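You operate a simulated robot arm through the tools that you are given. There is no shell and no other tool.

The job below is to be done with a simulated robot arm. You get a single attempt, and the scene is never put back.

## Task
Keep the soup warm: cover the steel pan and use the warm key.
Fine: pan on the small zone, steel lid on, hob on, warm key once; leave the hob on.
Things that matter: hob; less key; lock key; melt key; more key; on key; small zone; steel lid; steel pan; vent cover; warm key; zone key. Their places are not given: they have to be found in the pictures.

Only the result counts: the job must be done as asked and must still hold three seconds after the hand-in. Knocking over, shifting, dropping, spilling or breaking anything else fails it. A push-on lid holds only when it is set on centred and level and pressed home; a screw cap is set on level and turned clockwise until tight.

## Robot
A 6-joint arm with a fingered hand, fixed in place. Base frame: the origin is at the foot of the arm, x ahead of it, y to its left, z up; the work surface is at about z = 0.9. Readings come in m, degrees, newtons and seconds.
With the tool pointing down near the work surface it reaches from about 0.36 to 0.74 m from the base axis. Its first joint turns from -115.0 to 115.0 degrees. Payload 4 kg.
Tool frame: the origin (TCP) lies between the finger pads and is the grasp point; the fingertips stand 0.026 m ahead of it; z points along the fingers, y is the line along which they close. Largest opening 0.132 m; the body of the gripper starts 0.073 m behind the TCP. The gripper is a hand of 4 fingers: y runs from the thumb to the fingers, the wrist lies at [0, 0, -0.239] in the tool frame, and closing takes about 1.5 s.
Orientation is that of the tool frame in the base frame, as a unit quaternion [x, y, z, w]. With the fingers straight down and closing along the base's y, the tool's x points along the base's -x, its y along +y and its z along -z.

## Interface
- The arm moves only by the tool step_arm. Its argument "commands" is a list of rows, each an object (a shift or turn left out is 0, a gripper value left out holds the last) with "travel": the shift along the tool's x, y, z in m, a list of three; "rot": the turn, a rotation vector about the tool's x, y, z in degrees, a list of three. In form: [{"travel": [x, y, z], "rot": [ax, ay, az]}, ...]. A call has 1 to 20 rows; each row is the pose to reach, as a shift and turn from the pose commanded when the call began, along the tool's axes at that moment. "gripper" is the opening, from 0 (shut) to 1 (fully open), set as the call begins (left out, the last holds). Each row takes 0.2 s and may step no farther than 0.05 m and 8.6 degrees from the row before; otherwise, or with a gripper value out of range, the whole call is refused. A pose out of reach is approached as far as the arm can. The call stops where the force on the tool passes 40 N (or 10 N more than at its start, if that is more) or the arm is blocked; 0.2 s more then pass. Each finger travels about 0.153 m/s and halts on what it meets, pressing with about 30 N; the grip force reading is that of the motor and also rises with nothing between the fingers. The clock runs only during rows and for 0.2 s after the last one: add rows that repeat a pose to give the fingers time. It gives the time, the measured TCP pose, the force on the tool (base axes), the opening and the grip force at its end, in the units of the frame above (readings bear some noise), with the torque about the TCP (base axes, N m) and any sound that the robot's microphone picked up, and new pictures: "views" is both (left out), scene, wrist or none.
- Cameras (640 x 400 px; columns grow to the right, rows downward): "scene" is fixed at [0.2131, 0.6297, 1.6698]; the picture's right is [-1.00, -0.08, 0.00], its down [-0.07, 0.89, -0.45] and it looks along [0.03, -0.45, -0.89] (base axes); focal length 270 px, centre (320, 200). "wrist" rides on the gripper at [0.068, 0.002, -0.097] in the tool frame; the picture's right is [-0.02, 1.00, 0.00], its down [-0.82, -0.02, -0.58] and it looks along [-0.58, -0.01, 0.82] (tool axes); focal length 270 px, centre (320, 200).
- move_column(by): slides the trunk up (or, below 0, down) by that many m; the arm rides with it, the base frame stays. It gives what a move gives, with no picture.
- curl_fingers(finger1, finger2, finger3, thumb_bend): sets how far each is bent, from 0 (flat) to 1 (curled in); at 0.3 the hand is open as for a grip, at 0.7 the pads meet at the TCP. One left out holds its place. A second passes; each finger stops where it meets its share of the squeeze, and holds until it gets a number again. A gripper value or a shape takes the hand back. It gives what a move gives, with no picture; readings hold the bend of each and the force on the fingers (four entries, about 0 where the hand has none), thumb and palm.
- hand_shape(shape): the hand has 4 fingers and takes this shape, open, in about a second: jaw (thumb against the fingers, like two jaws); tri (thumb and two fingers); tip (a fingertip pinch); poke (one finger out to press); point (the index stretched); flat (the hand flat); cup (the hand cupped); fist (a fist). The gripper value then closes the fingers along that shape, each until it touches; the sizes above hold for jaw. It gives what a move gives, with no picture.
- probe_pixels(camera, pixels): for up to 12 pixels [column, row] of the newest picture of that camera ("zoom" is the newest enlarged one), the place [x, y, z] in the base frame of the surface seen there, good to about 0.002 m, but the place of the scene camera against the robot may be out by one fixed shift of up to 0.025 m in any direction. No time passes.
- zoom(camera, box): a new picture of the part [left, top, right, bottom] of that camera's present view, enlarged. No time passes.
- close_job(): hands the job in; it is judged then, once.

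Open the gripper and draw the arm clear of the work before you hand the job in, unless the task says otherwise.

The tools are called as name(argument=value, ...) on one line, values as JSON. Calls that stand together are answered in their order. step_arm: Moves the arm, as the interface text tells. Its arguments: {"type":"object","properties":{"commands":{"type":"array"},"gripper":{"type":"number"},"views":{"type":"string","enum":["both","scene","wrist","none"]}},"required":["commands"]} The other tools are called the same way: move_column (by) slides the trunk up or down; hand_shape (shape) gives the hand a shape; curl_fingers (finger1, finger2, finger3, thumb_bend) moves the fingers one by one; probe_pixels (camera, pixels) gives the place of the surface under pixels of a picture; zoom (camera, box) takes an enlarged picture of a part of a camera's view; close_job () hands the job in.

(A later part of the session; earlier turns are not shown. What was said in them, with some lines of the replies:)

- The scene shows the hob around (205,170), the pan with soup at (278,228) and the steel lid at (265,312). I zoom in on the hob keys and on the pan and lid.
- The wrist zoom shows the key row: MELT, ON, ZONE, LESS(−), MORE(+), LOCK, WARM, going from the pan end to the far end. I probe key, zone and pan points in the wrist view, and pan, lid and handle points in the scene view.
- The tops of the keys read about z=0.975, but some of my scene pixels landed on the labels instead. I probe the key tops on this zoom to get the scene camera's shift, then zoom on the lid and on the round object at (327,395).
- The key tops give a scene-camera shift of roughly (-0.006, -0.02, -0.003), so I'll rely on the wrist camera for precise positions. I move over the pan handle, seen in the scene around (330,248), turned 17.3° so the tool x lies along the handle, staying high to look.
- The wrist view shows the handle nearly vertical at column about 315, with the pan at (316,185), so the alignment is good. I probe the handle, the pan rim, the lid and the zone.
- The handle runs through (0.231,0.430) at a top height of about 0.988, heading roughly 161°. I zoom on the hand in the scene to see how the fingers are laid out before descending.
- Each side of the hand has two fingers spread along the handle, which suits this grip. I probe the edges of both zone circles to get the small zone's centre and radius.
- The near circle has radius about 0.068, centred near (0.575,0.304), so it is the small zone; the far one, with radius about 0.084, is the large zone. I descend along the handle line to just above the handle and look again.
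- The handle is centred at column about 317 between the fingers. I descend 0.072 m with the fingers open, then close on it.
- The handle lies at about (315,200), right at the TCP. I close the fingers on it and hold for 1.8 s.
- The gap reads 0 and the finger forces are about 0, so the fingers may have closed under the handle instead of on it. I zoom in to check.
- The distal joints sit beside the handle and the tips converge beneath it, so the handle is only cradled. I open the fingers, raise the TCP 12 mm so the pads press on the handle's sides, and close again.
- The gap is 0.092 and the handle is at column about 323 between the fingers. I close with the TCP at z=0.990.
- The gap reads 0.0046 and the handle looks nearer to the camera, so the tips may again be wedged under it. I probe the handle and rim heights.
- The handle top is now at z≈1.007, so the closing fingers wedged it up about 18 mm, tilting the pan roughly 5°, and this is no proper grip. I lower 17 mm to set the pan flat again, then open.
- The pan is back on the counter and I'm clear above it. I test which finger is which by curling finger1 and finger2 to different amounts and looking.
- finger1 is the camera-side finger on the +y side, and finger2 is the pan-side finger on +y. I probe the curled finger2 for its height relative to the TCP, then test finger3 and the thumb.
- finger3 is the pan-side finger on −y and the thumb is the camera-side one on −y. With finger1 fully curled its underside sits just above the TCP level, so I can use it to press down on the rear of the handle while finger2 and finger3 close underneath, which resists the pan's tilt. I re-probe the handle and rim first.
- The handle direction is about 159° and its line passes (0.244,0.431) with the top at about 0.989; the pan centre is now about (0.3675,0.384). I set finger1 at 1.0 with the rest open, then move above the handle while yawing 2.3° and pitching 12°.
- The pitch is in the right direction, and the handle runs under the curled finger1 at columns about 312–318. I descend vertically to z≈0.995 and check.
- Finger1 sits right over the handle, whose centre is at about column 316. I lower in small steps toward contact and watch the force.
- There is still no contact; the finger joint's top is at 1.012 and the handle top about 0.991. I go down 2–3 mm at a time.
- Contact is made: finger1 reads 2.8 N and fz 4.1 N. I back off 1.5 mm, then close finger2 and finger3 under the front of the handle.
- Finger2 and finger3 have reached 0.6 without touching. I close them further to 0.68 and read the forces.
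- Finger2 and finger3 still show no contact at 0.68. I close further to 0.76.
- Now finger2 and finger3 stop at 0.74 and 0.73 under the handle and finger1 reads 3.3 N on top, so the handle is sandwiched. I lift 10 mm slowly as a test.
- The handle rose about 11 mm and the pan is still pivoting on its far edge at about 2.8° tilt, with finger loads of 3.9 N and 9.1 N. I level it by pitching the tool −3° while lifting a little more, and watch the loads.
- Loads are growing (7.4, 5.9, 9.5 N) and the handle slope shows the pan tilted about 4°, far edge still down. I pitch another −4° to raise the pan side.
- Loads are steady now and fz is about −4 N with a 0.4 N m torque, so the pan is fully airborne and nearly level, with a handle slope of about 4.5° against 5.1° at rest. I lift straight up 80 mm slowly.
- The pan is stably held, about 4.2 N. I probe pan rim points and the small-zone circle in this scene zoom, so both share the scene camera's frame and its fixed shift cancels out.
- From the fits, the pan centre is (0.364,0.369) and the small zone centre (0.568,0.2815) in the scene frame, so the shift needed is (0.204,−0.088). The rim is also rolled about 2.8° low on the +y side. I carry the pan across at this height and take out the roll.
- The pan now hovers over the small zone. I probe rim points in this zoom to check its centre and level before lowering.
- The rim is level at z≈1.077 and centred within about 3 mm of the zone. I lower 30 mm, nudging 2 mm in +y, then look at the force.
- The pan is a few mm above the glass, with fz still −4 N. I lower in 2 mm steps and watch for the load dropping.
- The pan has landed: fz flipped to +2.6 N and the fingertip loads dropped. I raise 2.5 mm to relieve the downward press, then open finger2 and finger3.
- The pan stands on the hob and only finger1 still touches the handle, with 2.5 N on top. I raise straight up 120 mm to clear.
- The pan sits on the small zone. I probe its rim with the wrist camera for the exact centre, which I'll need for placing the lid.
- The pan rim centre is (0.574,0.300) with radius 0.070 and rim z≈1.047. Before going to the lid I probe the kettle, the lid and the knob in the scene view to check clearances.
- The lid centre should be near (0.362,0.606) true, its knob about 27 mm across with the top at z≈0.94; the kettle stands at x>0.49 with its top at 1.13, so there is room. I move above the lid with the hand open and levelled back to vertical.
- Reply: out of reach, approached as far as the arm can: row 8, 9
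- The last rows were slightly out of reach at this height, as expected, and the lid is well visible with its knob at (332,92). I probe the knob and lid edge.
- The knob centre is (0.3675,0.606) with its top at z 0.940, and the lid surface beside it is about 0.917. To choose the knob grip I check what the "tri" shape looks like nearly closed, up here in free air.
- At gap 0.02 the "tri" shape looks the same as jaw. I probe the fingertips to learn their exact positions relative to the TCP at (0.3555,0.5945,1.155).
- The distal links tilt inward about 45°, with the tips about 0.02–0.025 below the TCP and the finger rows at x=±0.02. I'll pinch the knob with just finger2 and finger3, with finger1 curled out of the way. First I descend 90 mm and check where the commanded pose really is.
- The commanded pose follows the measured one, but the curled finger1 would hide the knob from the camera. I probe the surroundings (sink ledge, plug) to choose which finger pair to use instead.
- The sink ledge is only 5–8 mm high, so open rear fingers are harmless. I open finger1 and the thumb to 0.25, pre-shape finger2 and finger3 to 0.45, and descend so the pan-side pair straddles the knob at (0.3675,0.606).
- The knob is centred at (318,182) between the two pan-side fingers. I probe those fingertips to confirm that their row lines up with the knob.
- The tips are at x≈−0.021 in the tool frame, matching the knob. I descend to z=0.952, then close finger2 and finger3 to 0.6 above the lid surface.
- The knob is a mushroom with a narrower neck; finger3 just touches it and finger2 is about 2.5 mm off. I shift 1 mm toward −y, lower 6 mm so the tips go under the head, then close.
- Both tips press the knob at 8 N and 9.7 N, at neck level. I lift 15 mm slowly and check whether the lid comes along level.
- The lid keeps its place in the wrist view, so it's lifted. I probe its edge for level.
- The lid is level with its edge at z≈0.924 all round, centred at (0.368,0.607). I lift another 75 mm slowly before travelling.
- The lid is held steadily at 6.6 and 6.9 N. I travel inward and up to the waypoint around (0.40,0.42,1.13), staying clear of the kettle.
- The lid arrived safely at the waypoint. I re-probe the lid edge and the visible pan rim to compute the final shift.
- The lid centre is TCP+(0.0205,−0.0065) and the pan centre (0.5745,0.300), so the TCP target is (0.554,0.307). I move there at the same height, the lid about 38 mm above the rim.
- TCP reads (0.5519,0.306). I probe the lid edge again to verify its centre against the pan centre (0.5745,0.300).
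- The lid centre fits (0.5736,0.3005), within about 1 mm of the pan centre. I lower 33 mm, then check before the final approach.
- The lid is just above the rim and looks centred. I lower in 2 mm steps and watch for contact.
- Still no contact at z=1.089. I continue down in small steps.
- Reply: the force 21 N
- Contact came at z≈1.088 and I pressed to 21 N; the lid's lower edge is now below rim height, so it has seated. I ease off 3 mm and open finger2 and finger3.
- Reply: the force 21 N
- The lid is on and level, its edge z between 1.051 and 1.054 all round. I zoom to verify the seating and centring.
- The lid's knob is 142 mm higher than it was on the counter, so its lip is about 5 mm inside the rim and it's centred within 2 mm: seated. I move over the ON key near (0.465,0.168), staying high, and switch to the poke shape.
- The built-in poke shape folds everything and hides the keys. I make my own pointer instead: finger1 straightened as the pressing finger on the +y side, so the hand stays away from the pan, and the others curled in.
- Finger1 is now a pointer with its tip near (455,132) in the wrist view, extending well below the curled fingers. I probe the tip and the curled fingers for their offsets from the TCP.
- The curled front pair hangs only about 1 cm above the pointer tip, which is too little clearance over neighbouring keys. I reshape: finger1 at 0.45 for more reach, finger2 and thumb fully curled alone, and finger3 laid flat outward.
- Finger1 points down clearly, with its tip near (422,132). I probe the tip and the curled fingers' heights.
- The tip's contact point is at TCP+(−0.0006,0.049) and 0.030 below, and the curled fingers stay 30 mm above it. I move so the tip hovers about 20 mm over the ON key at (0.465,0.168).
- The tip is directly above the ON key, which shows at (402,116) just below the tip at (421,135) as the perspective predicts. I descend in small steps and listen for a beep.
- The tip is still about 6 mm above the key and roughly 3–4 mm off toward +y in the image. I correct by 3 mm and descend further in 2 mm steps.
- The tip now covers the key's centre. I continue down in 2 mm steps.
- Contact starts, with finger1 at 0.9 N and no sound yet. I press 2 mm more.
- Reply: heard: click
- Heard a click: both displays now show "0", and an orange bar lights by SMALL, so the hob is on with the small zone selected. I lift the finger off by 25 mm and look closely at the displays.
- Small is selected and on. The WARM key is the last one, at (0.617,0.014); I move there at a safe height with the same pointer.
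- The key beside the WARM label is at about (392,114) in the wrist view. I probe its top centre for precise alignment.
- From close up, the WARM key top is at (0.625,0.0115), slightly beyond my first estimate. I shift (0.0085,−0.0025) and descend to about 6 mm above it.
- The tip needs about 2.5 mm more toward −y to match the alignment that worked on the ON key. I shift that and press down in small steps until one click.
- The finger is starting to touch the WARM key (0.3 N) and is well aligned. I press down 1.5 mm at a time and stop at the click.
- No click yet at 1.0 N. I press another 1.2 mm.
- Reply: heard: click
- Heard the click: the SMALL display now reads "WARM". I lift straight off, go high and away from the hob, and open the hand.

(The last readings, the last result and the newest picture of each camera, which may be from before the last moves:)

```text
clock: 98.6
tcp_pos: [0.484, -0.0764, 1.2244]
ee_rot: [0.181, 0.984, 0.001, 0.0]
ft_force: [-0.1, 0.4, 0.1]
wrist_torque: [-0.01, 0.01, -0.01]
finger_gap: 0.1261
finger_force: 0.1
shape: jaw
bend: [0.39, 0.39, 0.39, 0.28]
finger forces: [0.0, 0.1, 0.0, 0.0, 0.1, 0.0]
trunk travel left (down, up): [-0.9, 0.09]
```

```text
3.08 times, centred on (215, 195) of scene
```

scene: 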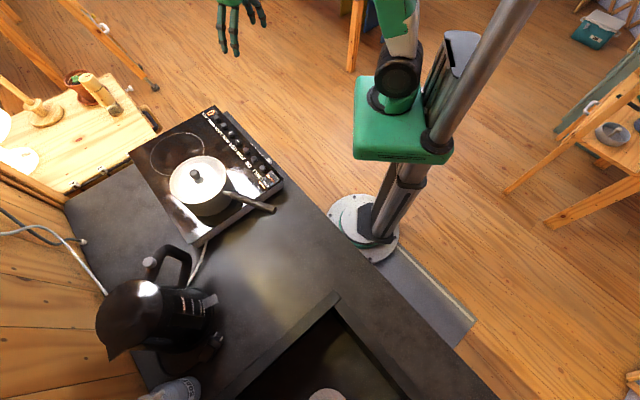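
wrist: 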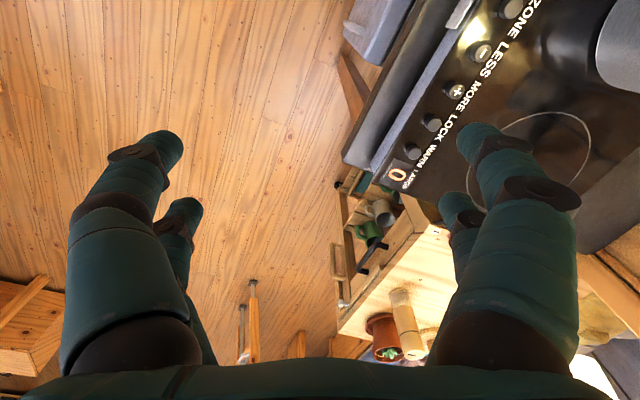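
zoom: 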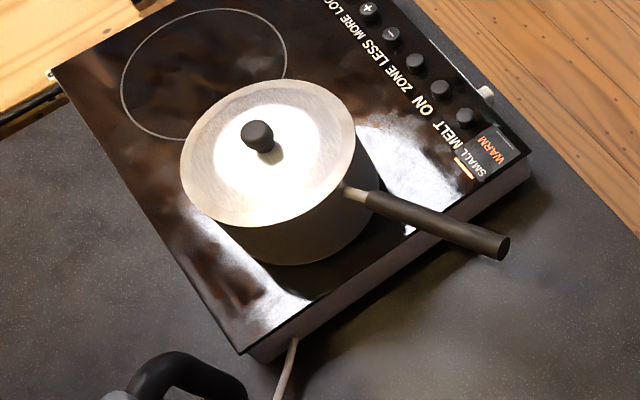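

The SMALL display shows WARM, the lid sits on the pan and the arm is clear. I do one last check of the lid's level by probing around its edge.

probe_pixels(camera="zoom", pixels=[[190, 165], [205, 205], [250, 222], [310, 205], [345, 160], [335, 110], [290, 88], [225, 110], [258, 130], [320, 250]])

```text
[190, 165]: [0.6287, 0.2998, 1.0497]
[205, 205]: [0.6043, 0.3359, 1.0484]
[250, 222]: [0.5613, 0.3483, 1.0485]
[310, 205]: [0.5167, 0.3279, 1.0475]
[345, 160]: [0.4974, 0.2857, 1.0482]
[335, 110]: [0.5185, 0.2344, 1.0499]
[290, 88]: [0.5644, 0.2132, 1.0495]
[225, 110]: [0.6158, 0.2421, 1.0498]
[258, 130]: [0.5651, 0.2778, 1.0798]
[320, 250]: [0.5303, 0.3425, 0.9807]
```

The lid edge is level within about 2 mm all round and centred on the pan, the hob is on, and SMALL reads WARM. I hand the job in.

close_job()

```text
The job is handed in.
```

The soup is set to keep warm: the steel pan is on the small zone with its lid on, and the SMALL display reads WARM. I've handed the job in, but no verdict came back.

- **Pan:** it sits within about 4 mm of the centre of the small zone. The soup never came near the rim while I moved it.
- **Lid:** it is seated on the rim, level to about 2 mm and centred to about 2 mm. I pressed it down with roughly 20 N.
- **Hob:** I pressed the ON key once and the WARM key once, each with one audible click. The hob is still on, the small zone was already selected after ON, and the large zone shows 0.

My first two tries at gripping the handle failed. The fingers wedged under it, tipped the pan about 5° and shifted it about a centimetre on the counter. I set it flat again before lifting it properly.

I did not touch the vent cover, the kettle or any other key. The hand is open and clear of the counter.
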